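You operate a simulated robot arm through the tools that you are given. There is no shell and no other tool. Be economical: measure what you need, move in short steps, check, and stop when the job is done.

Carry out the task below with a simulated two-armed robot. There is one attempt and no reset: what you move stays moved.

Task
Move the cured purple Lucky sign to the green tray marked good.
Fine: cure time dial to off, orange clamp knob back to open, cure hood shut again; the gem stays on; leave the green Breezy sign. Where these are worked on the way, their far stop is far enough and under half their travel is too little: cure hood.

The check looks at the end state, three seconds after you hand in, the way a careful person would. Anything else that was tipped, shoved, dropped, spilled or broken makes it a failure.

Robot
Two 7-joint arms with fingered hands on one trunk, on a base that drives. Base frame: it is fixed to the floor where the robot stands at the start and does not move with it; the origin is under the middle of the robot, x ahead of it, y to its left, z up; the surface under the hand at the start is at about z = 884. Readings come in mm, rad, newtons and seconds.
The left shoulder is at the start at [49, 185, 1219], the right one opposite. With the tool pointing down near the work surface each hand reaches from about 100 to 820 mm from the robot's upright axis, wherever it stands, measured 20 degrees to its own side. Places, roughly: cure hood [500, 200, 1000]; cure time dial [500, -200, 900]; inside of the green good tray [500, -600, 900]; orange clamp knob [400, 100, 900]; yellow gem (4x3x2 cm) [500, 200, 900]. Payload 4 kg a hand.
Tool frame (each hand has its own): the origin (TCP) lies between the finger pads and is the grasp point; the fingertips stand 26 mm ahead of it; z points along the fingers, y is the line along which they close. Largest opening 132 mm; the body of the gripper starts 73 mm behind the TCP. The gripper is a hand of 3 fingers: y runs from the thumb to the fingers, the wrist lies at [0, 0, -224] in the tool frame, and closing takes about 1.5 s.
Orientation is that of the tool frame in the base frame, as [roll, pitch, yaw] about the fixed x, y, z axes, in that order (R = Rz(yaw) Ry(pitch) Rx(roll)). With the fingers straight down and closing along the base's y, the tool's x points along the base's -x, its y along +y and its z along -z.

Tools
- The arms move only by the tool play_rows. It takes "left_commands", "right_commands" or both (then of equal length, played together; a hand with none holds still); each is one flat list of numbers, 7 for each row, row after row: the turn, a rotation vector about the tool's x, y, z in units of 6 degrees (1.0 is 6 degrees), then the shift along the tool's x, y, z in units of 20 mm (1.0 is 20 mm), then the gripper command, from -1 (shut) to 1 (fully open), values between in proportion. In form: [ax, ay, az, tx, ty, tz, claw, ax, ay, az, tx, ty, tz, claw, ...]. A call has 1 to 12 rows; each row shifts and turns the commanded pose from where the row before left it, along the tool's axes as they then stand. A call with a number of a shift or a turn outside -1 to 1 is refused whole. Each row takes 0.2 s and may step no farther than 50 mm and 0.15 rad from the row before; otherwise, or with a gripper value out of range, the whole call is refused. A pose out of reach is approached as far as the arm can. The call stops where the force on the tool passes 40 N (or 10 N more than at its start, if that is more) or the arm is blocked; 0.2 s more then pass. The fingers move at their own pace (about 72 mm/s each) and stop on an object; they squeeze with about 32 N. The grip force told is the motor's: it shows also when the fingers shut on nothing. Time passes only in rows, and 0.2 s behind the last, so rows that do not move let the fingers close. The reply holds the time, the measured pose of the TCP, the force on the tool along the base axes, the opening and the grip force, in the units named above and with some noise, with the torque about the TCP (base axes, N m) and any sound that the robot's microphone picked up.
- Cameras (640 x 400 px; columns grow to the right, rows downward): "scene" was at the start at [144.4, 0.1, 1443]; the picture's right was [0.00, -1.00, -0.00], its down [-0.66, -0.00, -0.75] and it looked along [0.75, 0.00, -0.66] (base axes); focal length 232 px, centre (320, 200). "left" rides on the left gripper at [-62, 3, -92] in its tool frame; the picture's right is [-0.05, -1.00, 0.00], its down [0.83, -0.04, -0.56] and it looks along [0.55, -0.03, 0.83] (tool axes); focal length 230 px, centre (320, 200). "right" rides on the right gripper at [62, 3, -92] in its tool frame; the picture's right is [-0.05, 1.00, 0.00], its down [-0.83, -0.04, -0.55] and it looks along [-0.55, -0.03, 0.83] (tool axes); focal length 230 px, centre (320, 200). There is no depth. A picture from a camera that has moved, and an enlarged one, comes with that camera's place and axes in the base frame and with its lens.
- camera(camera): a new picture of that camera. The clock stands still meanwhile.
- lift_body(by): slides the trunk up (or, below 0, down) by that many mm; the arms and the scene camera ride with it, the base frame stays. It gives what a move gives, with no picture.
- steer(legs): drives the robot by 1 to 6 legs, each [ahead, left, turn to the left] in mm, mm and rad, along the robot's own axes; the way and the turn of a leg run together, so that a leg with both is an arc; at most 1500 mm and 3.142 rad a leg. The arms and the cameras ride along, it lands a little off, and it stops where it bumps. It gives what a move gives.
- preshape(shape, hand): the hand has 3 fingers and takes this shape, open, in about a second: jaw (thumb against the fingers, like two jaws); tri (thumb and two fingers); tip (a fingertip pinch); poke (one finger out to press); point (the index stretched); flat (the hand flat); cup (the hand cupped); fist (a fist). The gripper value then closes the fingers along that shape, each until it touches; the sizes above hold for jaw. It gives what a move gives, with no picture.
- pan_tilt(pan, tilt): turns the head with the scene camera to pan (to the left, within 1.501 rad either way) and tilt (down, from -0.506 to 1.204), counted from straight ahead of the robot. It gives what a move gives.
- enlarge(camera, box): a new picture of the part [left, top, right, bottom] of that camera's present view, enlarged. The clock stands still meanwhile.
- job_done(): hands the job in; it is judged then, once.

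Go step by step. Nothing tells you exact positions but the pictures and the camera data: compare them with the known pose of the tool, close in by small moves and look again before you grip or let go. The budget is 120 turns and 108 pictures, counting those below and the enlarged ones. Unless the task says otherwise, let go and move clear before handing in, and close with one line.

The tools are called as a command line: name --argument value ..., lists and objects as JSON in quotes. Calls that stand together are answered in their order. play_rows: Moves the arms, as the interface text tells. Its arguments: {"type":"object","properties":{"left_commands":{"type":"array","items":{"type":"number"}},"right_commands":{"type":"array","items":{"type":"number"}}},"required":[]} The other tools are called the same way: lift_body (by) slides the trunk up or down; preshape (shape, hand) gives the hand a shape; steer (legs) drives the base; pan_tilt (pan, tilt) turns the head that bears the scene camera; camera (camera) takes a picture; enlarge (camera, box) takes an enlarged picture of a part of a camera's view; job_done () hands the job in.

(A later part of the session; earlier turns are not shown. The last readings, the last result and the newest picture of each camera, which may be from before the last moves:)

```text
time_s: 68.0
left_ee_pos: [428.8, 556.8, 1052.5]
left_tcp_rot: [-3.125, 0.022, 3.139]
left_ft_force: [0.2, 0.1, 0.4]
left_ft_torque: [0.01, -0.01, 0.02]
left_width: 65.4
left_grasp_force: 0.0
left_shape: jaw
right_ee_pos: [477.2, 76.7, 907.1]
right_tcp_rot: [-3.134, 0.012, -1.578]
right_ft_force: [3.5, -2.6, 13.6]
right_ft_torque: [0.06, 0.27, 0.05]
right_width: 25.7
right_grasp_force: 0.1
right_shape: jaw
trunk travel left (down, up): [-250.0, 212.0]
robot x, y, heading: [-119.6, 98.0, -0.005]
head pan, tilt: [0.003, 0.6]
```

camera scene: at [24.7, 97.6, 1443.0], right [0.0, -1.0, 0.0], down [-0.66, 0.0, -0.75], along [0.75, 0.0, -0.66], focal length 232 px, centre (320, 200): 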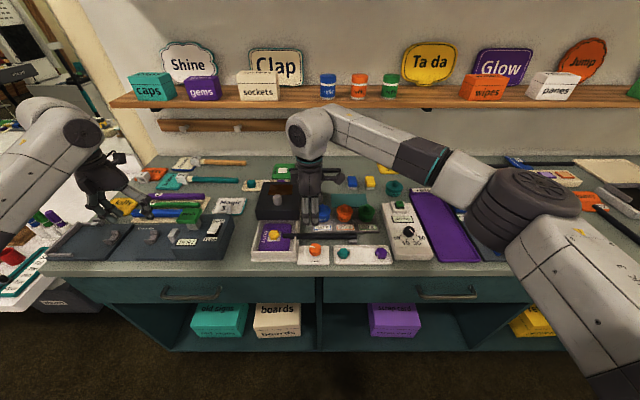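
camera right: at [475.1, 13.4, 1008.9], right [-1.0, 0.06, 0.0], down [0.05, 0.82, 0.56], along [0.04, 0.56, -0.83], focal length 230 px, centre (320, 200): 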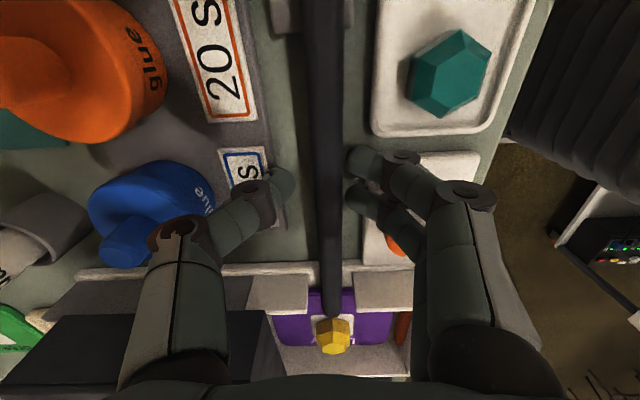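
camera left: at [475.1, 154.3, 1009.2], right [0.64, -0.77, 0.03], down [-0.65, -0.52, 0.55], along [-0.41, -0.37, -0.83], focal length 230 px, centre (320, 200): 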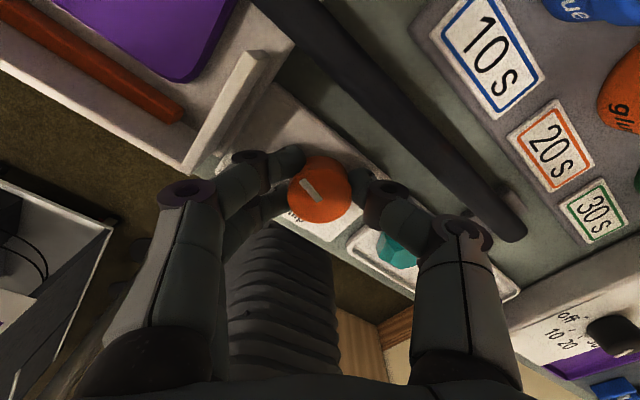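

The fingertips lightly touch the bench at z=907. I'll rise 2 mm and close.

play_rows --right_commands '[0, 0, 0, 0, 0, -0.1, -0.6, 0, 0, 0, 0, 0, -0.05, -0.75, 0, 0, 0, 0, 0, 0, -1, 0, 0, 0, 0, 0, 0, -1, 0, 0, 0, 0, 0, 0, -1, 0, 0, 0, 0, 0, 0, -1]'

camera --camera "right"

```text
time_s: 69.3
left_ee_pos: [428.6, 558.2, 1050.9]
left_tcp_rot: [-3.125, 0.019, 3.139]
left_ft_force: [-0.6, 1.1, -0.4]
left_ft_torque: [-0.02, -0.02, 0.0]
left_width: 65.3
left_grasp_force: 0.1
left_shape: jaw
right_ee_pos: [477.4, 77.5, 909.2]
right_tcp_rot: [-3.136, 0.011, -1.577]
right_ft_force: [-0.5, 0.7, 0.0]
right_ft_torque: [0.0, -0.01, -0.01]
right_width: 0.0
right_grasp_force: 31.8
right_shape: jaw
trunk travel left (down, up): [-250.0, 212.0]
robot x, y, heading: [-120.5, 99.6, -0.003]
head pan, tilt: [0.003, 0.6]
```

```text
44 pictures are left
camera right: at [472.0, 14.0, 1002.3], right [-1.0, 0.06, 0.0], down [0.05, 0.82, 0.56], along [0.04, 0.56, -0.83], focal length 230 px, centre (320, 200)
```

right: 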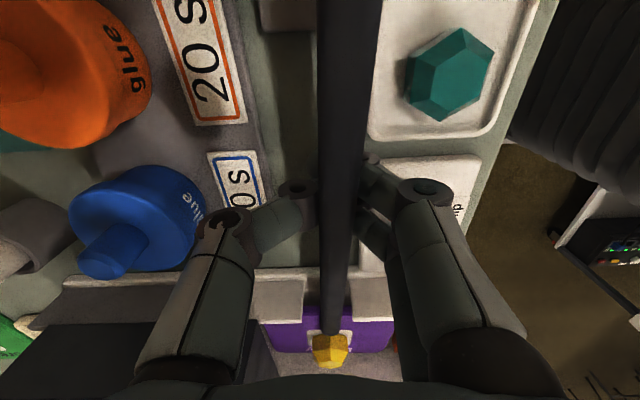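

The fingers closed under the bar and it popped up above the tips. I'll reopen so it settles, raise about 5 mm and close on the bar's middle.

play_rows --right_commands '[0, 0, 0, 0, 0, 0, -0.75, 0, 0, 0, 0, 0, 0, -0.6, 0, 0, 0, 0, 0, 0, -0.6, 0, 0, 0, 0, 0, 0, -0.6]'

camera --camera "right"

enlarge --camera "scene" --box '[240, 170, 400, 280]'

```text
time_s: 70.3
left_ee_pos: [429.0, 557.1, 1051.7]
left_tcp_rot: [-3.124, 0.019, 3.139]
left_ft_force: [0.1, -0.1, -0.6]
left_ft_torque: [0.07, -0.03, -0.01]
left_width: 65.6
left_grasp_force: 0.1
left_shape: jaw
right_ee_pos: [477.6, 76.4, 911.1]
right_tcp_rot: [-3.136, 0.01, -1.578]
right_ft_force: [3.5, -0.2, 2.3]
right_ft_torque: [0.0, 0.02, -0.02]
right_width: 25.1
right_grasp_force: 0.0
right_shape: jaw
trunk travel left (down, up): [-250.0, 212.0]
robot x, y, heading: [-117.0, 99.5, -0.007]
head pan, tilt: [0.003, 0.6]
```

```text
43 pictures are left
camera right: at [472.4, 13.7, 1002.5], right [-1.0, 0.06, 0.0], down [0.05, 0.82, 0.56], along [0.04, 0.56, -0.83], focal length 230 px, centre (320, 200)
```

right: 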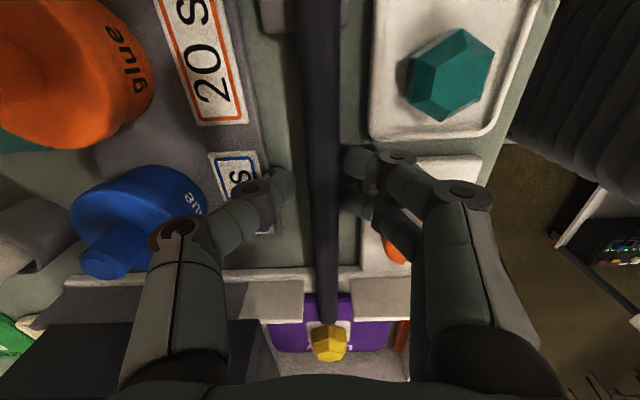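

```text
3.64 times, centred on (320, 225) of scene
camera zoom: at [25.0, 97.5, 1443.0], right [0.0, -1.0, 0.0], down [-0.66, 0.0, -0.75], along [0.75, 0.0, -0.66], focal length 844 px, centre (320, 109)
```

zoom: 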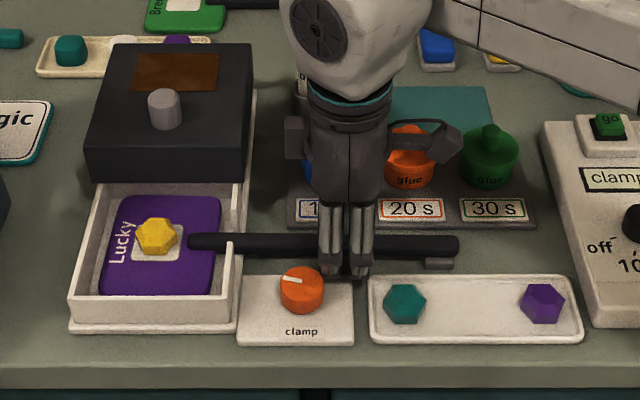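

play_rows --right_commands '[0, 0, 0, 0, 0.08, -0.22, -0.6, 0, 0, 0, 0, 0, 0, -0.7, 0, 0, 0, 0, 0, 0, -0.8, 0, 0, 0, 0, 0, 0, -1, 0, 0, 0, 0, 0, 0, -1, 0, 0, 0, 0, 0, 0, -1]'

camera --camera "right"

```text
time_s: 71.8
left_ee_pos: [427.8, 557.3, 1052.5]
left_tcp_rot: [-3.123, 0.021, 3.14]
left_ft_force: [-0.6, 0.5, 0.3]
left_ft_torque: [-0.03, 0.02, -0.02]
left_width: 65.3
left_grasp_force: 0.0
left_shape: jaw
right_ee_pos: [475.8, 77.2, 915.1]
right_tcp_rot: [-3.136, 0.012, -1.577]
right_ft_force: [0.4, 0.2, 0.2]
right_ft_torque: [-0.02, 0.01, 0.02]
right_width: 10.7
right_grasp_force: 31.3
right_shape: jaw
trunk travel left (down, up): [-250.0, 212.0]
robot x, y, heading: [-121.0, 102.2, -0.005]
head pan, tilt: [0.003, 0.6]
```

```text
41 pictures are left
camera right: at [470.2, 13.7, 1007.1], right [-1.0, 0.06, 0.0], down [0.05, 0.82, 0.56], along [0.04, 0.56, -0.83], focal length 230 px, centre (320, 200)
```

right: 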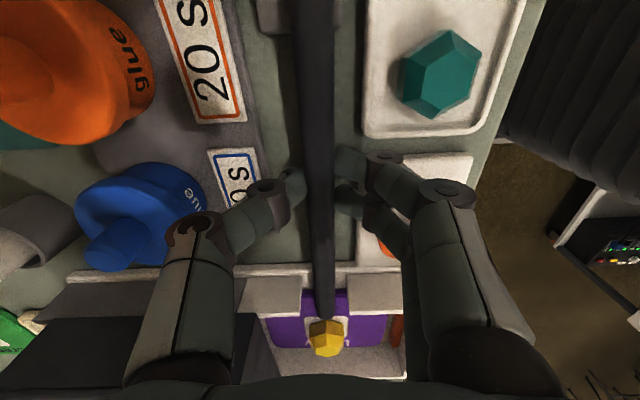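

play_rows --right_commands '[0, 0, 0, 0, 0, -0.15, -1, 0, 0, 0, 0, 0, -0.15, -1, 0, 0, 0, 0, 0, 0, -1]'

enlarge --camera "scene" --box '[240, 170, 400, 280]'

```text
time_s: 72.5
left_ee_pos: [428.5, 557.8, 1051.1]
left_tcp_rot: [-3.125, 0.019, 3.14]
left_ft_force: [-0.9, -0.2, -0.3]
left_ft_torque: [0.0, 0.02, 0.0]
left_width: 65.6
left_grasp_force: 0.0
left_shape: jaw
right_ee_pos: [476.3, 76.9, 921.2]
right_tcp_rot: [-3.138, 0.009, -1.578]
right_ft_force: [0.0, -0.5, -0.6]
right_ft_torque: [-0.07, -0.01, -0.05]
right_width: 10.5
right_grasp_force: 32.2
right_shape: jaw
trunk travel left (down, up): [-250.0, 212.0]
robot x, y, heading: [-119.7, 101.6, -0.004]
head pan, tilt: [0.003, 0.6]
```

```text
3.64 times, centred on (320, 225) of scene
camera zoom: at [24.9, 97.6, 1443.0], right [0.0, -1.0, 0.0], down [-0.66, 0.0, -0.75], along [0.75, 0.0, -0.66], focal length 844 px, centre (320, 109)
```

zoom: 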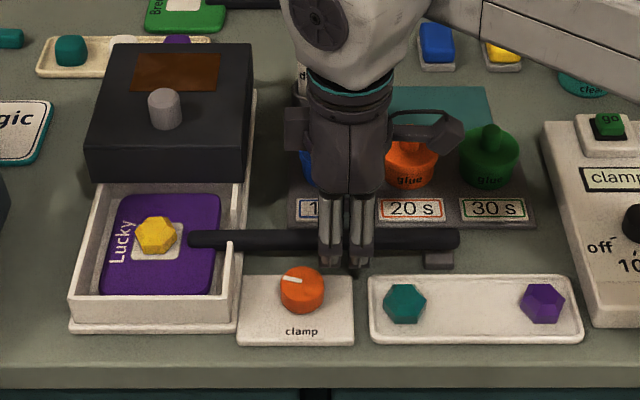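

The grip holds (10.5 mm, with a light torque from the head). I'll continue upward slowly.

play_rows --right_commands '[0, 0, 0, 0, 0, -0.2, -1, 0, 0, 0, 0, 0, -0.2, -1, 0, 0, 0, 0, 0, -0.2, -1, 0, 0, 0, 0, 0, -0.2, -1, 0, 0, 0, 0, 0, 0, -1]'

enlarge --camera "scene" --box '[240, 170, 400, 280]'

```text
time_s: 73.8
left_ee_pos: [429.1, 557.3, 1051.6]
left_tcp_rot: [-3.124, 0.019, 3.14]
left_ft_force: [-1.0, 0.2, 0.8]
left_ft_torque: [0.01, 0.0, -0.02]
left_width: 65.4
left_grasp_force: 0.1
left_shape: jaw
right_ee_pos: [475.5, 77.1, 937.2]
right_tcp_rot: [-3.137, 0.011, -1.578]
right_ft_force: [-0.7, -0.6, 0.5]
right_ft_torque: [-0.08, -0.01, -0.01]
right_width: 10.7
right_grasp_force: 31.7
right_shape: jaw
trunk travel left (down, up): [-250.0, 212.0]
robot x, y, heading: [-119.5, 101.6, -0.007]
head pan, tilt: [0.003, 0.6]
```

```text
3.64 times, centred on (320, 225) of scene
camera zoom: at [24.9, 97.6, 1443.0], right [0.0, -1.0, 0.0], down [-0.66, 0.0, -0.75], along [0.75, 0.0, -0.66], focal length 844 px, centre (320, 109)
```

zoom: 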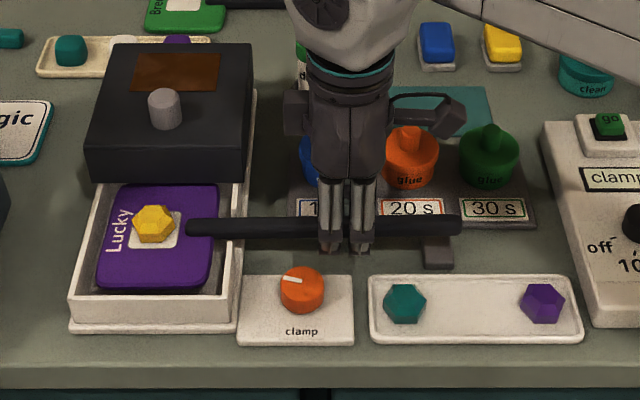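

The sign is level and held. I'll lift it well clear.

play_rows --right_commands '[0, 0, 0, 0, 0, -0.4, -1, 0, 0, 0, 0, 0, -0.5, -1, 0, 0, 0, 0, 0, -0.6, -1, 0, 0, 0, 0, 0, -0.6, -1, 0, 0, 0, 0, 0, -0.6, -1, 0, 0, 0, 0, 0, -0.6, -1, 0, 0, 0, 0, 0, -0.6, -1, 0, 0, 0, 0, 0, -0.6, -1, 0, 0, 0, 0, 0, -0.5, -1, 0, 0, 0, 0, 0, -0.4, -1]'

camera --camera "scene"

```text
time_s: 76.0
left_ee_pos: [429.2, 557.6, 1052.4]
left_tcp_rot: [-3.124, 0.02, 3.139]
left_ft_force: [0.0, -0.6, 0.5]
left_ft_torque: [-0.01, 0.02, -0.01]
left_width: 65.4
left_grasp_force: 0.1
left_shape: jaw
right_ee_pos: [474.8, 76.3, 1045.2]
right_tcp_rot: [-3.137, 0.008, -1.578]
right_ft_force: [-0.3, 0.0, -0.6]
right_ft_torque: [-0.07, -0.01, 0.01]
right_width: 10.0
right_grasp_force: 32.3
right_shape: jaw
trunk travel left (down, up): [-250.0, 212.0]
robot x, y, heading: [-119.8, 96.2, 0.001]
head pan, tilt: [0.003, 0.6]
```

```text
38 pictures are left
camera scene: at [24.7, 97.6, 1443.0], right [0.0, -1.0, 0.0], down [-0.66, 0.0, -0.75], along [0.75, 0.0, -0.66], focal length 232 px, centre (320, 200)
```

scene: 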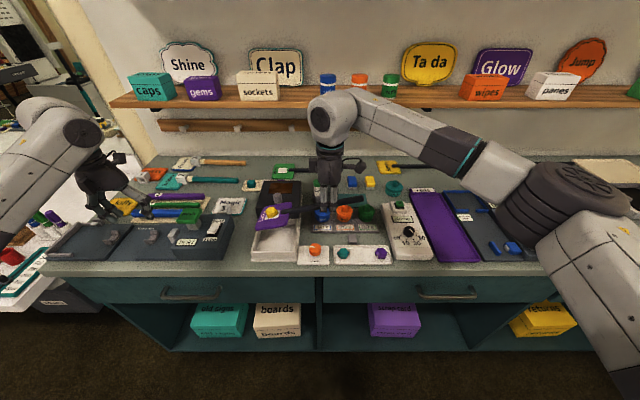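

Sign is clear above everything. I'll drive right toward the good tray.

steer --legs '[[0, -260, 0], [0, -260, 0]]'

camera --camera "scene"

```text
time_s: 79.3
left_ee_pos: [424.4, 39.1, 1051.2]
left_tcp_rot: [-3.124, 0.02, -3.135]
left_ft_force: [0.0, 0.2, -0.3]
left_ft_torque: [0.0, 0.01, 0.01]
left_width: 65.5
left_grasp_force: 0.0
left_shape: jaw
right_ee_pos: [474.7, -440.9, 1044.8]
right_tcp_rot: [-3.137, 0.008, -1.567]
right_ft_force: [-0.8, 0.4, -1.6]
right_ft_torque: [-0.06, 0.01, 0.03]
right_width: 10.0
right_grasp_force: 32.1
right_shape: jaw
trunk travel left (down, up): [-250.0, 212.0]
robot x, y, heading: [-121.2, -426.0, -0.0]
head pan, tilt: [0.003, 0.6]
```

```text
37 pictures are left
camera scene: at [24.6, -424.1, 1442.9], right [0.01, -1.0, 0.0], down [-0.66, 0.0, -0.75], along [0.75, 0.0, -0.66], focal length 232 px, centre (320, 200)
```

scene: 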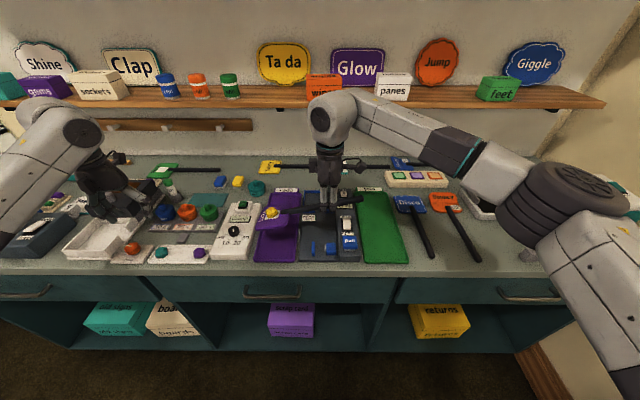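

play_rows --right_commands '[0, 0, 0.6, 0, 0, 0, -1, 0, 0, 0.9, 0, 0, 0, -1, 0, 0, 1, 0, 0, 0, -1, 0, 0, 1, 0, 0, 0, -1, 0, 0, 1, 0, 0, 0, -1, 0, 0, 1, 0, 0, 0, -1, 0, 0, 1, 0, 0, 0, -1, 0, 0, 1, 0, 0, 0, -1, 0, 0, 1, 0, 0, 0, -1, 0, 0, 1, 0, 0, 0, -1, 0, 0, 1, 0, 0, 0, -1, 0, 0, 1, 0, 0, 0, -1]'

play_rows --right_commands '[0, 0, 1, 0, 0, 0, -1, 0, 0, 1, 0, 0, 0, -1, 0, 0, 1, 0, 0, 0, -1, 0, 0, 0.5, 0, 0, 0, -1, 0, 0, 0, 0, -0.5, 0, -1, 0, 0, 0, -0.2, -0.8, 0, -1, 0, 0, 0, -0.2, -0.8, 0, -1, 0, 0, 0, -0.3, -0.9, 0, -1, 0, 0, 0, -0.3, -0.9, 0, -1, 0, 0, 0, -0.3, -0.9, 0, -1, 0, 0, 0, -0.2, -0.9, 0, -1, 0, 0, 0, 0, -0.9, 0, -1]'

camera --camera "scene"

```text
time_s: 81.9
left_ee_pos: [423.8, 40.0, 1051.9]
left_tcp_rot: [-3.125, 0.018, -3.133]
left_ft_force: [0.2, 0.3, 0.0]
left_ft_torque: [0.0, -0.03, -0.02]
left_width: 65.4
left_grasp_force: 0.1
left_shape: jaw
right_ee_pos: [474.7, -442.5, 1045.3]
right_tcp_rot: [3.133, 0.007, -2.774]
right_ft_force: [-0.3, 0.1, -1.0]
right_ft_torque: [-0.01, 0.06, -0.03]
right_width: 10.0
right_grasp_force: 32.0
right_shape: jaw
trunk travel left (down, up): [-250.0, 212.0]
robot x, y, heading: [-123.2, -424.3, 0.005]
head pan, tilt: [0.003, 0.6]
```

```text
time_s: 84.5
left_ee_pos: [424.1, 39.3, 1052.1]
left_tcp_rot: [-3.126, 0.019, -3.135]
left_ft_force: [0.1, -0.2, 0.3]
left_ft_torque: [0.0, -0.02, 0.01]
left_width: 65.3
left_grasp_force: 0.0
left_shape: jaw
right_ee_pos: [505.0, -574.8, 1044.0]
right_tcp_rot: [3.131, 0.006, -3.139]
right_ft_force: [1.0, -0.1, -1.0]
right_ft_torque: [-0.01, 0.05, -0.01]
right_width: 10.2
right_grasp_force: 31.8
right_shape: jaw
trunk travel left (down, up): [-250.0, 212.0]
robot x, y, heading: [-121.3, -424.6, 0.003]
head pan, tilt: [0.003, 0.6]
```

```text
36 pictures are left
camera scene: at [24.4, -425.3, 1443.0], right [0.01, -1.0, 0.0], down [-0.66, 0.0, -0.75], along [0.75, 0.01, -0.66], focal length 232 px, centre (320, 200)
```

scene: 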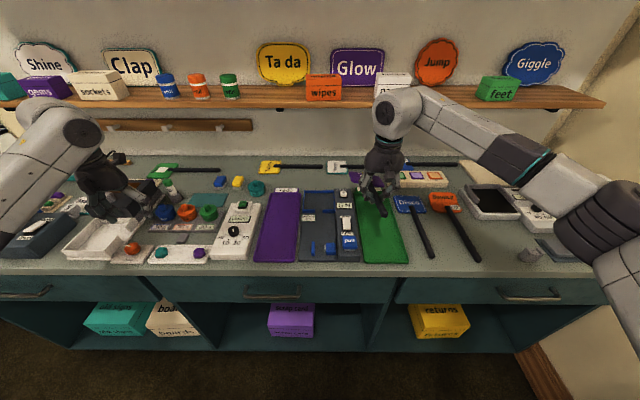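

play_rows --right_commands '[0, 0, 0, 0, -0.7, 0, -1, 0, 0, 0, 0, -0.7, 0, -1, 0, 0, 0, 0, -0.7, 0, -1]'

camera --camera "right"

enlarge --camera "scene" --box '[320, 140, 480, 280]'

```text
time_s: 85.3
left_ee_pos: [424.0, 39.3, 1051.3]
left_tcp_rot: [-3.125, 0.02, -3.135]
left_ft_force: [-0.5, -0.3, 0.8]
left_ft_torque: [0.03, -0.01, 0.04]
left_width: 65.6
left_grasp_force: 0.1
left_shape: jaw
right_ee_pos: [505.1, -614.2, 1045.2]
right_tcp_rot: [3.131, 0.005, -3.138]
right_ft_force: [-0.8, 0.0, -0.8]
right_ft_torque: [-0.01, 0.04, -0.01]
right_width: 10.3
right_grasp_force: 32.2
right_shape: jaw
trunk travel left (down, up): [-250.0, 212.0]
robot x, y, heading: [-118.7, -428.4, 0.002]
head pan, tilt: [0.003, 0.6]
```

```text
35 pictures are left
camera right: at [440.9, -614.5, 1137.3], right [0.05, 1.0, 0.01], down [0.83, -0.05, 0.56], along [0.56, -0.02, -0.83], focal length 230 px, centre (320, 200)
```

right: 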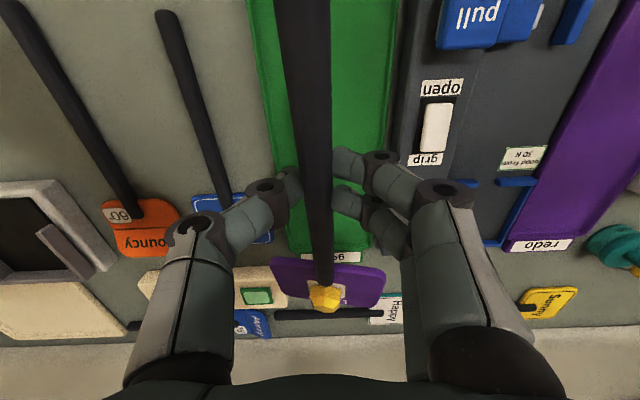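

```text
2.86 times, centred on (400, 210) of scene
camera zoom: at [24.5, -424.9, 1443.0], right [0.01, -1.0, 0.0], down [-0.66, 0.0, -0.75], along [0.75, 0.01, -0.66], focal length 663 px, centre (91, 171)
```

zoom: 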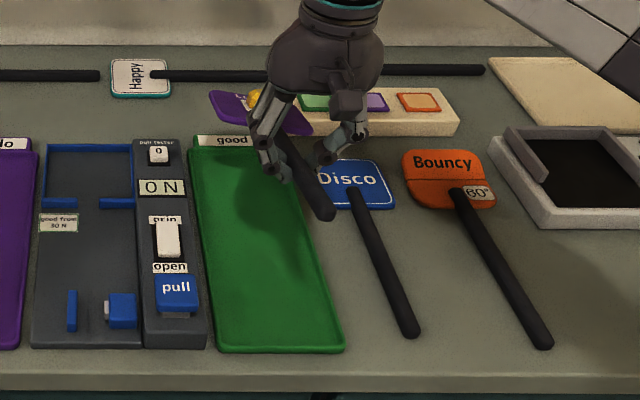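

The tray spans x≈394–698 and y≈-543…-670. The sign hangs about 13° head-down, so I'll level it, centre it at (490, -606) and go partway down.

play_rows --right_commands '[0, 0, 0, 0.38, 0.2, 0, -1, 0, 0, 0, 0.37, 0.2, 0, -1, 0, -0.7, 0, 0, 0, 0, -1, 0, -0.7, 0, 0, 0, 0, -1, 0, -0.6, 0, 0, 0, 0, -1, 0, 0, 0, 0.15, 0, 0.7, -1, 0, 0, 0, 0.17, 0, 0.8, -1, 0, 0, 0, 0.17, 0, 0.8, -1, 0, 0, 0, 0.17, 0, 0.8, -1, 0, 0, 0, 0, 0, 0, -1]'

camera --camera "right"

enlarge --camera "scene" --box '[320, 140, 480, 280]'

```text
time_s: 87.5
left_ee_pos: [424.8, 39.6, 1051.6]
left_tcp_rot: [-3.124, 0.019, -3.135]
left_ft_force: [0.1, -0.1, 0.0]
left_ft_torque: [0.01, 0.0, 0.08]
left_width: 65.6
left_grasp_force: 0.0
left_shape: jaw
right_ee_pos: [490.7, -606.2, 980.7]
right_tcp_rot: [3.133, 0.214, -3.141]
right_ft_force: [0.0, -0.4, -0.9]
right_ft_torque: [0.01, 0.08, 0.0]
right_width: 10.2
right_grasp_force: 31.8
right_shape: jaw
trunk travel left (down, up): [-250.0, 212.0]
robot x, y, heading: [-120.9, -425.8, 0.002]
head pan, tilt: [0.003, 0.6]
```

```text
33 pictures are left
camera right: at [409.0, -605.2, 1057.4], right [0.05, 1.0, 0.02], down [0.69, -0.05, 0.72], along [0.72, -0.02, -0.69], focal length 230 px, centre (320, 200)
```

right: 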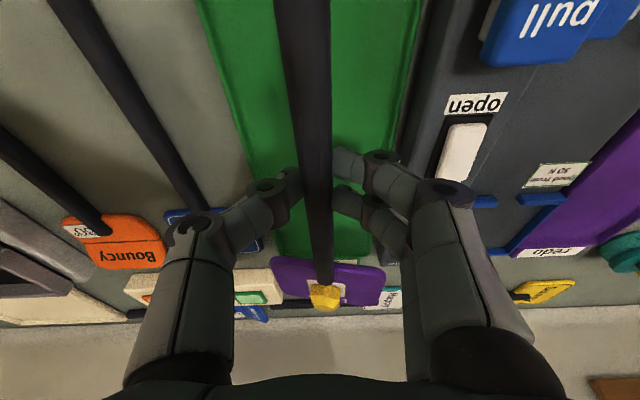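

```text
2.86 times, centred on (400, 210) of scene
camera zoom: at [24.3, -424.4, 1443.0], right [0.01, -1.0, 0.0], down [-0.66, 0.0, -0.75], along [0.75, 0.0, -0.66], focal length 663 px, centre (91, 171)
```

zoom: 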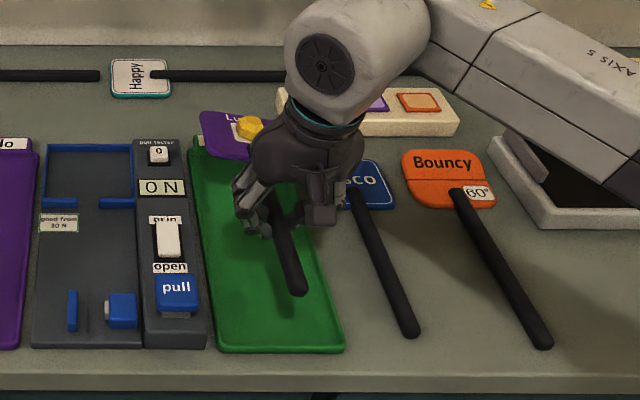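

Well aligned over the tray. I'll lower further.

play_rows --right_commands '[0, 0, 0, 0.16, 0, 0.75, -1, 0, 0, 0, 0.16, 0, 0.75, -1, 0, 0, 0, 0.12, 0, 0.55, -1, 0, 0, 0, 0.06, 0, 0.3, -1, 0, 0, 0, 0.06, 0, 0.3, -1, 0, 0, 0, 0, 0, 0, -1]'

camera --camera "right"

enlarge --camera "scene" --box '[320, 140, 480, 280]'

```text
time_s: 88.9
left_ee_pos: [424.2, 39.4, 1051.8]
left_tcp_rot: [-3.124, 0.019, -3.135]
left_ft_force: [0.8, 0.2, 1.2]
left_ft_torque: [-0.01, 0.02, 0.0]
left_width: 65.7
left_grasp_force: 0.1
left_shape: jaw
right_ee_pos: [491.5, -605.8, 926.4]
right_tcp_rot: [3.132, 0.214, -3.141]
right_ft_force: [-0.4, 0.9, -0.7]
right_ft_torque: [-0.01, 0.09, 0.02]
right_width: 10.2
right_grasp_force: 32.1
right_shape: jaw
trunk travel left (down, up): [-250.0, 212.0]
robot x, y, heading: [-118.5, -424.0, 0.001]
head pan, tilt: [0.003, 0.6]
```

```text
31 pictures are left
camera right: at [409.5, -605.0, 1003.7], right [0.05, 1.0, 0.02], down [0.69, -0.05, 0.72], along [0.72, -0.02, -0.7], focal length 230 px, centre (320, 200)
```

right: 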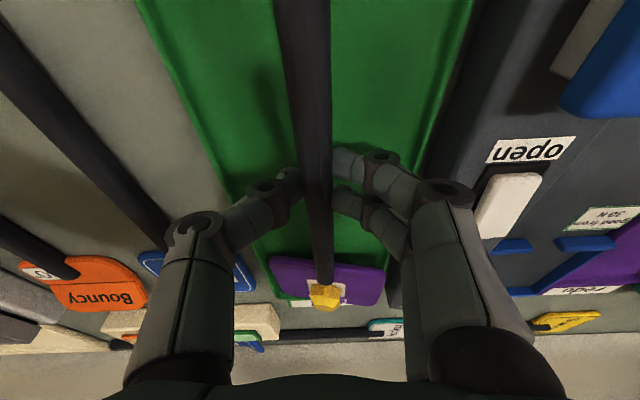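

```text
2.86 times, centred on (400, 210) of scene
camera zoom: at [24.5, -424.5, 1443.0], right [0.01, -1.0, 0.0], down [-0.66, 0.0, -0.75], along [0.75, 0.0, -0.66], focal length 663 px, centre (91, 171)
```

zoom: 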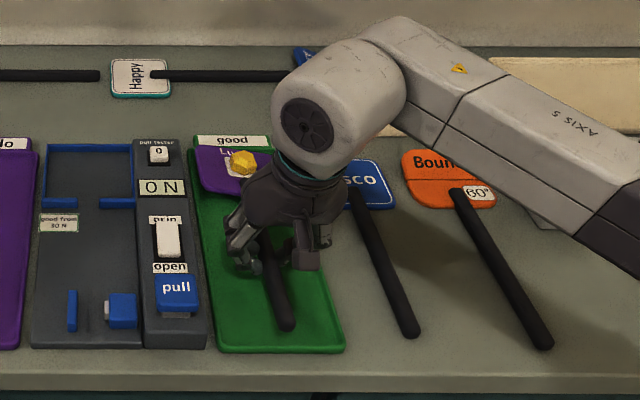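

play_rows --right_commands '[0, 0, 0, 0.04, 0, 0.2, -1, 0, 0, 0, 0.04, 0, 0.2, -1, 0, 0, 0, 0.04, 0, 0.15, -1, 0, 0, 0, 0, 0, 0, -1]'

enlarge --camera "scene" --box '[320, 140, 480, 280]'

```text
time_s: 89.9
left_ee_pos: [424.5, 37.9, 1052.4]
left_tcp_rot: [-3.124, 0.018, -3.136]
left_ft_force: [-0.2, -0.1, -1.6]
left_ft_torque: [-0.01, 0.02, 0.03]
left_width: 65.5
left_grasp_force: 0.0
left_shape: jaw
right_ee_pos: [490.6, -604.7, 916.8]
right_tcp_rot: [3.13, 0.214, -3.138]
right_ft_force: [-0.2, -0.5, -0.5]
right_ft_torque: [0.02, -0.01, 0.01]
right_width: 10.1
right_grasp_force: 32.2
right_shape: jaw
trunk travel left (down, up): [-250.0, 212.0]
robot x, y, heading: [-118.7, -423.7, 0.003]
head pan, tilt: [0.003, 0.6]
```

```text
2.86 times, centred on (400, 210) of scene
camera zoom: at [24.5, -424.5, 1443.0], right [0.01, -1.0, 0.0], down [-0.66, 0.0, -0.75], along [0.75, 0.0, -0.66], focal length 663 px, centre (91, 171)
```

zoom: 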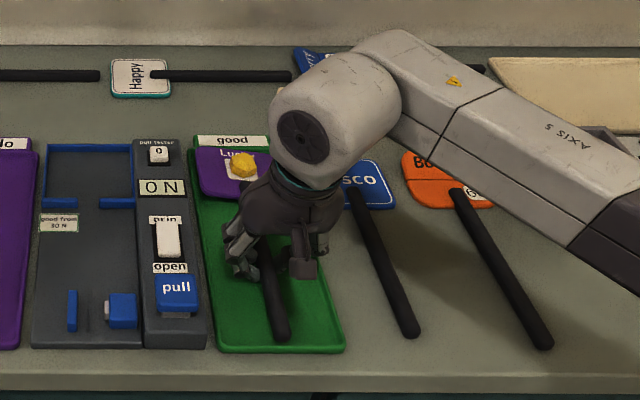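

The head's torque has vanished, so it is resting on the tray. I'll go down a few more mm, then open.

play_rows --right_commands '[0, 0, 0, 0.03, 0, 0.13, -1, 0, 0, 0, 0.03, 0, 0.12, -1, 0, 0, 0, 0, 0, 0, -0.9, 0, 0, 0, 0, 0, 0, -0.75, 0, 0, 0, 0, 0, 0, -0.6, 0, 0, 0, 0, 0, 0, -0.4, 0, 0, 0, 0, 0, 0, -0.4, 0, 0, 0, 0, 0, 0, -0.4]'

camera --camera "right"

enlarge --camera "scene" --box '[320, 140, 480, 280]'

```text
time_s: 91.7
left_ee_pos: [422.9, 38.8, 1051.6]
left_tcp_rot: [-3.125, 0.02, -3.134]
left_ft_force: [0.2, -0.5, 0.4]
left_ft_torque: [-0.01, -0.01, 0.0]
left_width: 65.5
left_grasp_force: 0.1
left_shape: jaw
right_ee_pos: [490.2, -605.0, 911.5]
right_tcp_rot: [3.13, 0.216, -3.141]
right_ft_force: [1.7, -0.1, 15.3]
right_ft_torque: [-0.07, 0.06, -0.02]
right_width: 35.9
right_grasp_force: 0.0
right_shape: jaw
trunk travel left (down, up): [-250.0, 212.0]
robot x, y, heading: [-118.0, -427.8, 0.004]
head pan, tilt: [0.003, 0.6]
```

```text
28 pictures are left
camera right: at [408.3, -604.1, 988.4], right [0.05, 1.0, 0.02], down [0.69, -0.05, 0.72], along [0.72, -0.02, -0.69], focal length 230 px, centre (320, 200)
```

right: 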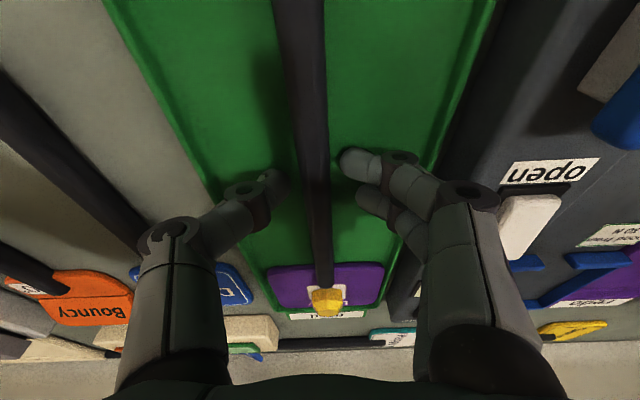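

```text
2.86 times, centred on (400, 210) of scene
camera zoom: at [22.9, -424.1, 1443.2], right [0.01, -1.0, 0.0], down [-0.66, 0.0, -0.76], along [0.76, 0.0, -0.66], focal length 663 px, centre (91, 171)
```

zoom: 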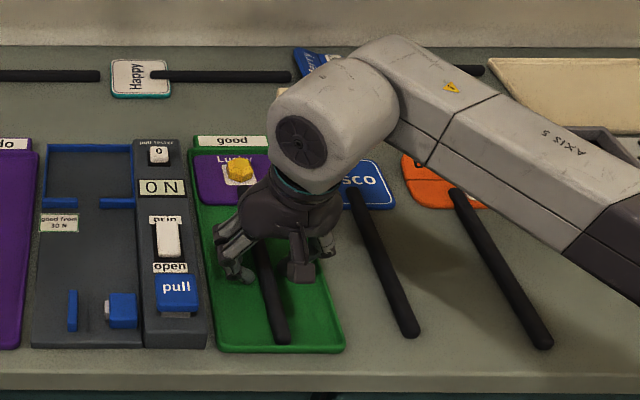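

Released; the sign lies in the tray. I'll raise the hand straight up, level it and look.

play_rows --right_commands '[0, 0, 0, -0.08, 0, -0.4, -0.4, 0, 0, 0, -0.12, 0, -0.6, -0.4, 0, 0, 0, -0.2, 0, -0.95, -0.4, 0, 0, 0, -0.2, 0, -0.95, -0.4, 0, 0, 0, -0.2, 0, -0.95, -0.4, 0, 0, 0, -0.2, 0, -0.95, -0.4, 0, 0, 0, -0.2, 0, -0.95, -0.4, 0, 0, 0, -0.2, 0, -0.95, -0.4, 0, 1, 0, 0, 0, 0, -0.4, 0, 1, 0, 0, 0, 0, -0.4, 0, 0, 0, 0.9, 0, -0.5, -0.4, 0, 0, 0, 0.9, 0, -0.5, -0.4]'

enlarge --camera "scene" --box '[320, 140, 480, 280]'

camera --camera "right"

```text
time_s: 94.3
left_ee_pos: [423.7, 39.7, 1052.1]
left_tcp_rot: [-3.123, 0.019, -3.135]
left_ft_force: [-0.2, 0.2, -0.5]
left_ft_torque: [0.02, -0.01, -0.02]
left_width: 65.4
left_grasp_force: 0.0
left_shape: jaw
right_ee_pos: [453.3, -606.3, 1066.5]
right_tcp_rot: [3.133, 0.006, -3.137]
right_ft_force: [0.0, 0.1, 0.3]
right_ft_torque: [0.02, -0.02, -0.01]
right_width: 39.5
right_grasp_force: 0.0
right_shape: jaw
trunk travel left (down, up): [-250.0, 212.0]
robot x, y, heading: [-125.1, -426.0, 0.001]
head pan, tilt: [0.003, 0.6]
```

```text
2.86 times, centred on (400, 210) of scene
camera zoom: at [24.2, -424.5, 1443.0], right [0.01, -1.0, 0.0], down [-0.66, 0.0, -0.75], along [0.75, 0.0, -0.66], focal length 663 px, centre (91, 171)
```

zoom: 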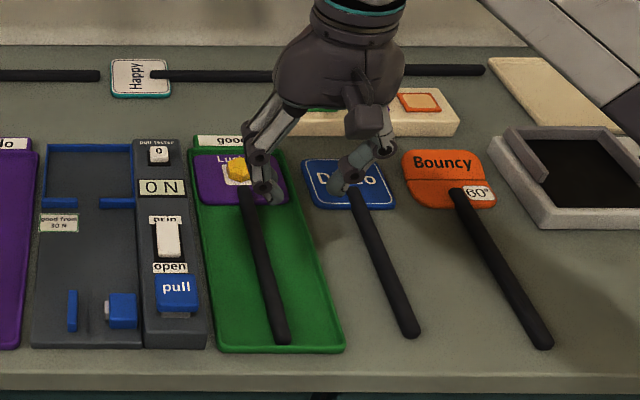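

```text
25 pictures are left
camera right: at [389.9, -606.3, 1159.3], right [0.05, 1.0, 0.01], down [0.83, -0.04, 0.56], along [0.56, -0.02, -0.83], focal length 230 px, centre (320, 200)
```

right: 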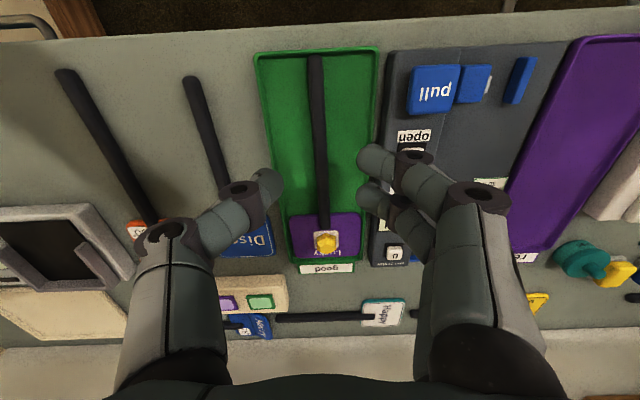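

The Lucky sign lies fully in the good tray with its gem on. Next is the dial, so I'll drive left and turn the right hand to yaw -90 to allow a full clockwise turn.

steer --legs '[[0, 430, 0]]'

play_rows --right_commands '[0, 0, -1, 0, 0, 0, -0.4, 0, 0, -1, 0, 0, 0, -0.4, 0, 0, -1, 0, 0, 0, -0.4, 0, 0, -1, 0, 0, 0, -0.4, 0, 0, -1, 0, 0, 0, -0.4, 0, 0, -1, 0, 0, 0, -0.4, 0, 0, -1, 0, 0, 0, -0.4, 0, 0, -1, 0, 0, 0, -0.4, 0, 0, -1, 0, 0, 0, -0.4, 0, 0, -1, 0, 0, 0, -0.4, 0, 0, -1, 0, 0, 0, -0.4, 0, 0, -1, 0, 0, 0, -0.4]'

play_rows --right_commands '[0, 0, -1, 0, 0, 0, -0.4, 0, 0, -1, 0, 0, 0, -0.4, 0, 0, -1, 0, 0, 0, -0.4]'

camera --camera "right"

camera --camera "scene"

```text
time_s: 96.9
left_ee_pos: [427.7, 465.8, 1052.3]
left_tcp_rot: [-3.124, 0.02, -3.139]
left_ft_force: [0.0, -0.4, -0.8]
left_ft_torque: [0.03, 0.01, -0.02]
left_width: 65.4
left_grasp_force: 0.0
left_shape: jaw
right_ee_pos: [452.2, -182.3, 1067.4]
right_tcp_rot: [3.131, 0.007, 3.138]
right_ft_force: [0.5, -1.0, 0.2]
right_ft_torque: [0.0, 0.01, -0.01]
right_width: 39.1
right_grasp_force: 0.1
right_shape: jaw
trunk travel left (down, up): [-250.0, 212.0]
robot x, y, heading: [-118.7, 3.8, -0.006]
head pan, tilt: [0.003, 0.6]
```

```text
time_s: 99.5
left_ee_pos: [427.5, 466.2, 1051.6]
left_tcp_rot: [-3.125, 0.019, -3.141]
left_ft_force: [-0.9, -0.5, 0.0]
left_ft_torque: [-0.04, -0.02, 0.02]
left_width: 65.6
left_grasp_force: 0.1
left_shape: jaw
right_ee_pos: [452.2, -181.7, 1066.8]
right_tcp_rot: [-3.14, 0.011, -1.887]
right_ft_force: [0.8, 0.4, 0.9]
right_ft_torque: [-0.01, 0.0, 0.0]
right_width: 39.2
right_grasp_force: 0.0
right_shape: jaw
trunk travel left (down, up): [-250.0, 212.0]
robot x, y, heading: [-120.4, 3.7, -0.003]
head pan, tilt: [0.003, 0.6]
```

```text
time_s: 100.3
left_ee_pos: [426.9, 466.5, 1052.3]
left_tcp_rot: [-3.124, 0.02, -3.14]
left_ft_force: [-0.1, -0.9, -0.5]
left_ft_torque: [-0.03, 0.02, 0.0]
left_width: 65.2
left_grasp_force: 0.1
left_shape: jaw
right_ee_pos: [452.5, -180.4, 1065.8]
right_tcp_rot: [-3.137, 0.011, -1.571]
right_ft_force: [-0.3, 0.3, 0.3]
right_ft_torque: [-0.03, 0.0, -0.01]
right_width: 39.3
right_grasp_force: 0.1
right_shape: jaw
trunk travel left (down, up): [-250.0, 212.0]
robot x, y, heading: [-118.1, 6.4, -0.005]
head pan, tilt: [0.003, 0.6]
```

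```text
24 pictures are left
camera right: at [447.6, -244.6, 1158.3], right [-1.0, 0.05, 0.0], down [0.04, 0.83, 0.56], along [0.03, 0.56, -0.83], focal length 230 px, centre (320, 200)
```

right: 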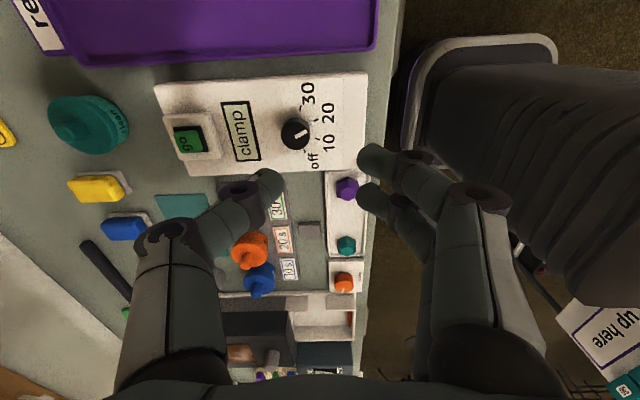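

```text
23 pictures are left
camera scene: at [24.4, 4.6, 1443.0], right [0.0, -1.0, 0.0], down [-0.66, 0.0, -0.75], along [0.75, 0.0, -0.66], focal length 232 px, centre (320, 200)
```

scene: 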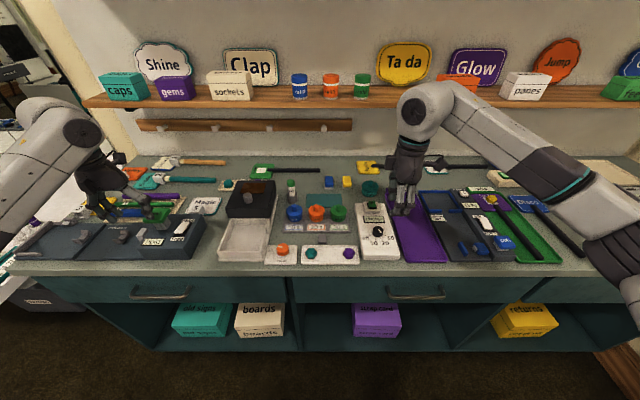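

The dial is at about (475, -172), so I'll move over it and go down.

play_rows --right_commands '[0, 0, 0, -0.1, -0.3, 0.8, -0.4, 0, 0, 0, -0.1, -0.3, 0.8, -0.4, 0, 0, 0, -0.1, -0.3, 0.8, -0.4, 0, 0, 0, -0.1, -0.25, 0.8, -0.4, 0, 0, 0, 0, 0, 0.8, -0.4, 0, 0, 0, 0, 0, 0.8, -0.4, 0, 0, 0, 0, 0, 0, -0.4]'

camera --camera "right"

```text
time_s: 101.9
left_ee_pos: [427.1, 466.7, 1051.3]
left_tcp_rot: [-3.124, 0.02, -3.14]
left_ft_force: [-0.7, -1.2, 0.4]
left_ft_torque: [-0.02, -0.01, 0.02]
left_width: 65.4
left_grasp_force: 0.0
left_shape: jaw
right_ee_pos: [475.6, -171.3, 970.6]
right_tcp_rot: [-3.138, 0.009, -1.573]
right_ft_force: [0.0, -0.5, -0.4]
right_ft_torque: [-0.01, 0.01, 0.01]
right_width: 39.0
right_grasp_force: 0.1
right_shape: jaw
trunk travel left (down, up): [-250.0, 212.0]
robot x, y, heading: [-117.3, 5.2, -0.003]
head pan, tilt: [0.003, 0.6]
```

```text
22 pictures are left
camera right: at [470.8, -235.7, 1063.0], right [-1.0, 0.05, 0.0], down [0.04, 0.83, 0.56], along [0.03, 0.56, -0.83], focal length 230 px, centre (320, 200)
```

right: 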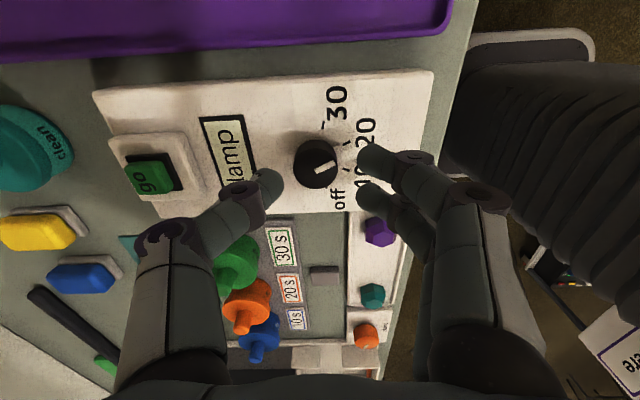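

play_rows --right_commands '[0, 0, 0, 0.06, 0, 0.5, -0.4, 0, 0, 0, 0, 0, 0.4, -0.4, 0, 0, 0, 0, 0, 0.3, -0.4, 0, 0, 0, 0, 0, 0, -0.4]'

camera --camera "right"

```text
time_s: 102.9
left_ee_pos: [427.4, 466.7, 1051.6]
left_tcp_rot: [-3.123, 0.018, -3.14]
left_ft_force: [-0.3, -1.5, 0.7]
left_ft_torque: [0.03, 0.0, 0.04]
left_width: 65.0
left_grasp_force: 0.1
left_shape: jaw
right_ee_pos: [475.7, -174.7, 948.9]
right_tcp_rot: [-3.136, 0.009, -1.573]
right_ft_force: [-0.3, -0.1, -0.4]
right_ft_torque: [-0.01, 0.01, 0.01]
right_width: 39.3
right_grasp_force: 0.0
right_shape: jaw
trunk travel left (down, up): [-250.0, 212.0]
robot x, y, heading: [-115.8, 4.1, -0.006]
head pan, tilt: [0.003, 0.6]
```

```text
21 pictures are left
camera right: at [470.2, -237.0, 1039.1], right [-1.0, 0.05, 0.0], down [0.04, 0.83, 0.56], along [0.03, 0.56, -0.83], focal length 230 px, centre (320, 200)
```

right: 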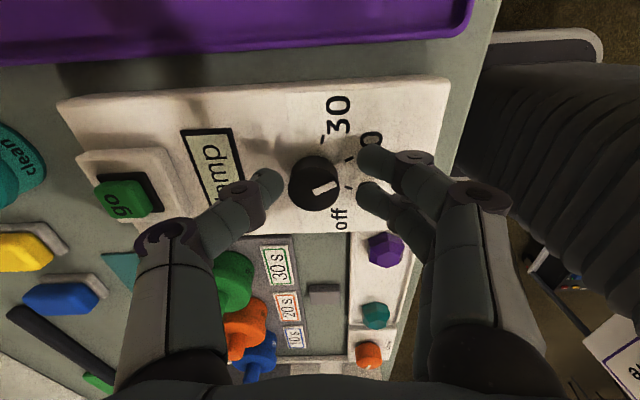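

play_rows --right_commands '[0, 0, 0, -0.05, -0.05, 0.2, -0.45, 0, 0, 0, 0, 0, 0.2, -0.45, 0, 0, 0, 0, 0, 0.2, -0.45, 0, 0, 0, 0, 0, 0, -0.45]'

```text
time_s: 103.9
left_ee_pos: [426.6, 467.2, 1051.4]
left_tcp_rot: [-3.125, 0.02, -3.141]
left_ft_force: [0.1, 0.8, 0.4]
left_ft_torque: [0.02, -0.02, 0.0]
left_width: 65.4
left_grasp_force: 0.1
left_shape: jaw
right_ee_pos: [475.5, -172.1, 935.0]
right_tcp_rot: [-3.137, 0.01, -1.574]
right_ft_force: [-1.0, -1.4, 2.3]
right_ft_torque: [-0.09, 0.12, 0.02]
right_width: 37.0
right_grasp_force: 0.1
right_shape: jaw
trunk travel left (down, up): [-250.0, 212.0]
robot x, y, heading: [-121.4, 4.8, -0.005]
head pan, tilt: [0.003, 0.6]
```

Light contact with the panel. I'll rise 3 mm and close on the knob.

play_rows --right_commands '[0, 0, 0, 0, 0, -0.15, -0.6, 0, 0, 0, 0, 0, 0, -1, 0, 0, 0, 0, 0, 0, -1, 0, 0, 0, 0, 0, 0, -1]'

camera --camera "right"

```text
time_s: 104.9
left_ee_pos: [426.8, 464.9, 1052.0]
left_tcp_rot: [-3.126, 0.02, -3.141]
left_ft_force: [-0.8, 0.1, -1.5]
left_ft_torque: [0.02, 0.02, 0.02]
left_width: 65.4
left_grasp_force: 0.0
left_shape: jaw
right_ee_pos: [477.4, -173.7, 937.8]
right_tcp_rot: [-3.138, 0.009, -1.574]
right_ft_force: [-0.6, -2.3, -2.5]
right_ft_torque: [-0.06, -0.01, 0.01]
right_width: 16.6
right_grasp_force: 31.8
right_shape: jaw
trunk travel left (down, up): [-250.0, 212.0]
robot x, y, heading: [-116.9, 4.8, 0.0]
head pan, tilt: [0.003, 0.6]
```

```text
20 pictures are left
camera right: at [472.2, -236.2, 1029.3], right [-1.0, 0.06, 0.0], down [0.04, 0.83, 0.56], along [0.03, 0.56, -0.83], focal length 230 px, centre (320, 200)
```

right: 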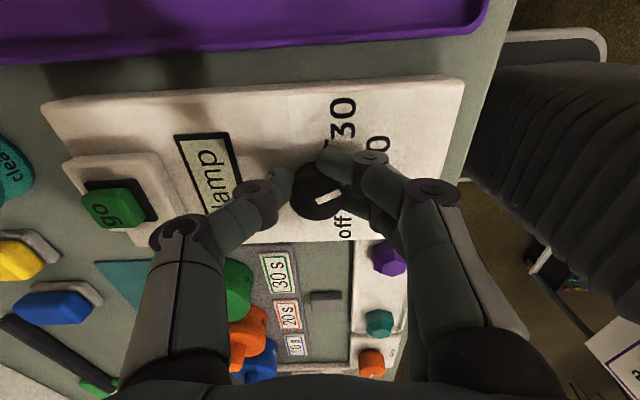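

play_rows --right_commands '[0, 0, 0.8, 0, 0, 0, -1, 0, 0, 0.8, 0, 0, 0, -1, 0, 0, 0.8, 0, 0, 0, -1, 0, 0, 0.8, 0, 0, 0, -1, 0, 0, 0.8, 0, 0, 0, -1]'

camera --camera "right"

```text
time_s: 106.1
left_ee_pos: [426.0, 464.5, 1051.1]
left_tcp_rot: [-3.124, 0.021, -3.14]
left_ft_force: [0.4, 0.5, -0.4]
left_ft_torque: [-0.01, 0.0, -0.01]
left_width: 65.5
left_grasp_force: 0.0
left_shape: jaw
right_ee_pos: [476.5, -171.8, 938.1]
right_tcp_rot: [3.141, 0.01, -1.995]
right_ft_force: [-7.9, 0.4, -7.4]
right_ft_torque: [-0.01, 0.26, 0.06]
right_width: 15.5
right_grasp_force: 32.5
right_shape: jaw
trunk travel left (down, up): [-250.0, 212.0]
robot x, y, heading: [-117.3, 3.4, -0.003]
head pan, tilt: [0.003, 0.6]
```

```text
19 pictures are left
camera right: at [446.1, -228.6, 1029.7], right [-0.89, 0.46, 0.0], down [0.38, 0.73, 0.56], along [0.26, 0.5, -0.83], focal length 230 px, centre (320, 200)
```

right: 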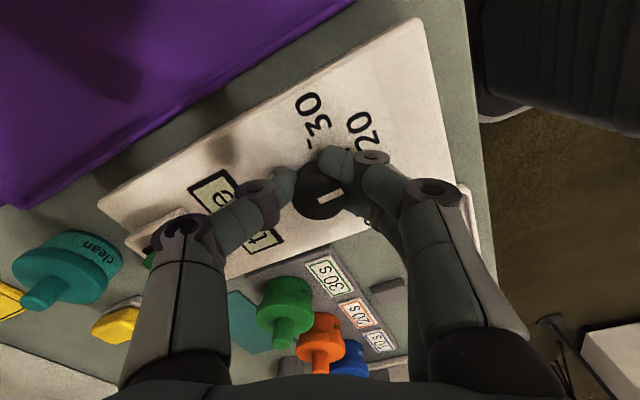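

The dial is turning with the hand, so I'll continue the remaining ~69°.

play_rows --right_commands '[0, 0, 0.95, 0, 0, 0, -1, 0, 0, 0.95, 0, 0, 0, -1, 0, 0, 0.95, 0, 0, 0, -1, 0, 0, 0.95, 0, 0, 0, -1, 0, 0, 0.95, 0, 0, 0, -1, 0, 0, 0.95, 0, 0, 0, -1, 0, 0, 0.95, 0, 0, 0, -1, 0, 0, 0.95, 0, 0, 0, -1, 0, 0, 0.95, 0, 0, 0, -1, 0, 0, 0.95, 0, 0, 0, -1, 0, 0, 0.95, 0, 0, 0, -1]'

camera --camera "right"

```text
time_s: 108.5
left_ee_pos: [424.5, 467.4, 1053.1]
left_tcp_rot: [-3.124, 0.022, -3.139]
left_ft_force: [-0.2, -0.4, 0.0]
left_ft_torque: [0.02, -0.02, 0.0]
left_width: 65.5
left_grasp_force: 0.1
left_shape: jaw
right_ee_pos: [474.5, -168.8, 938.1]
right_tcp_rot: [3.133, 0.001, -3.085]
right_ft_force: [-31.1, 15.2, -16.1]
right_ft_torque: [0.37, 0.71, 0.26]
right_width: 14.0
right_grasp_force: 31.6
right_shape: jaw
trunk travel left (down, up): [-250.0, 212.0]
robot x, y, heading: [-121.8, 6.9, -0.003]
head pan, tilt: [0.003, 0.6]
```

```text
18 pictures are left
camera right: at [410.2, -171.6, 1031.0], right [0.0, 1.0, 0.01], down [0.83, 0.0, 0.56], along [0.56, 0.01, -0.83], focal length 230 px, centre (320, 200)
```

right: 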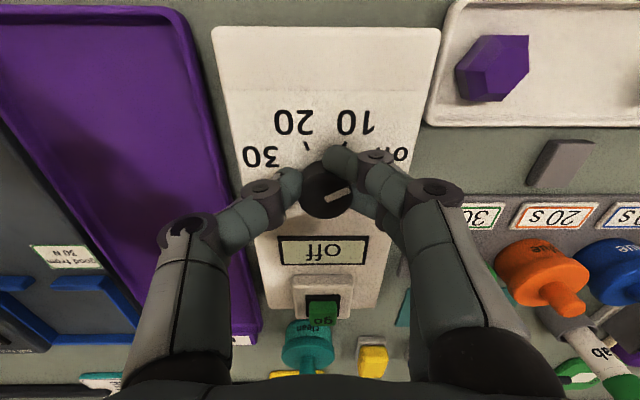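

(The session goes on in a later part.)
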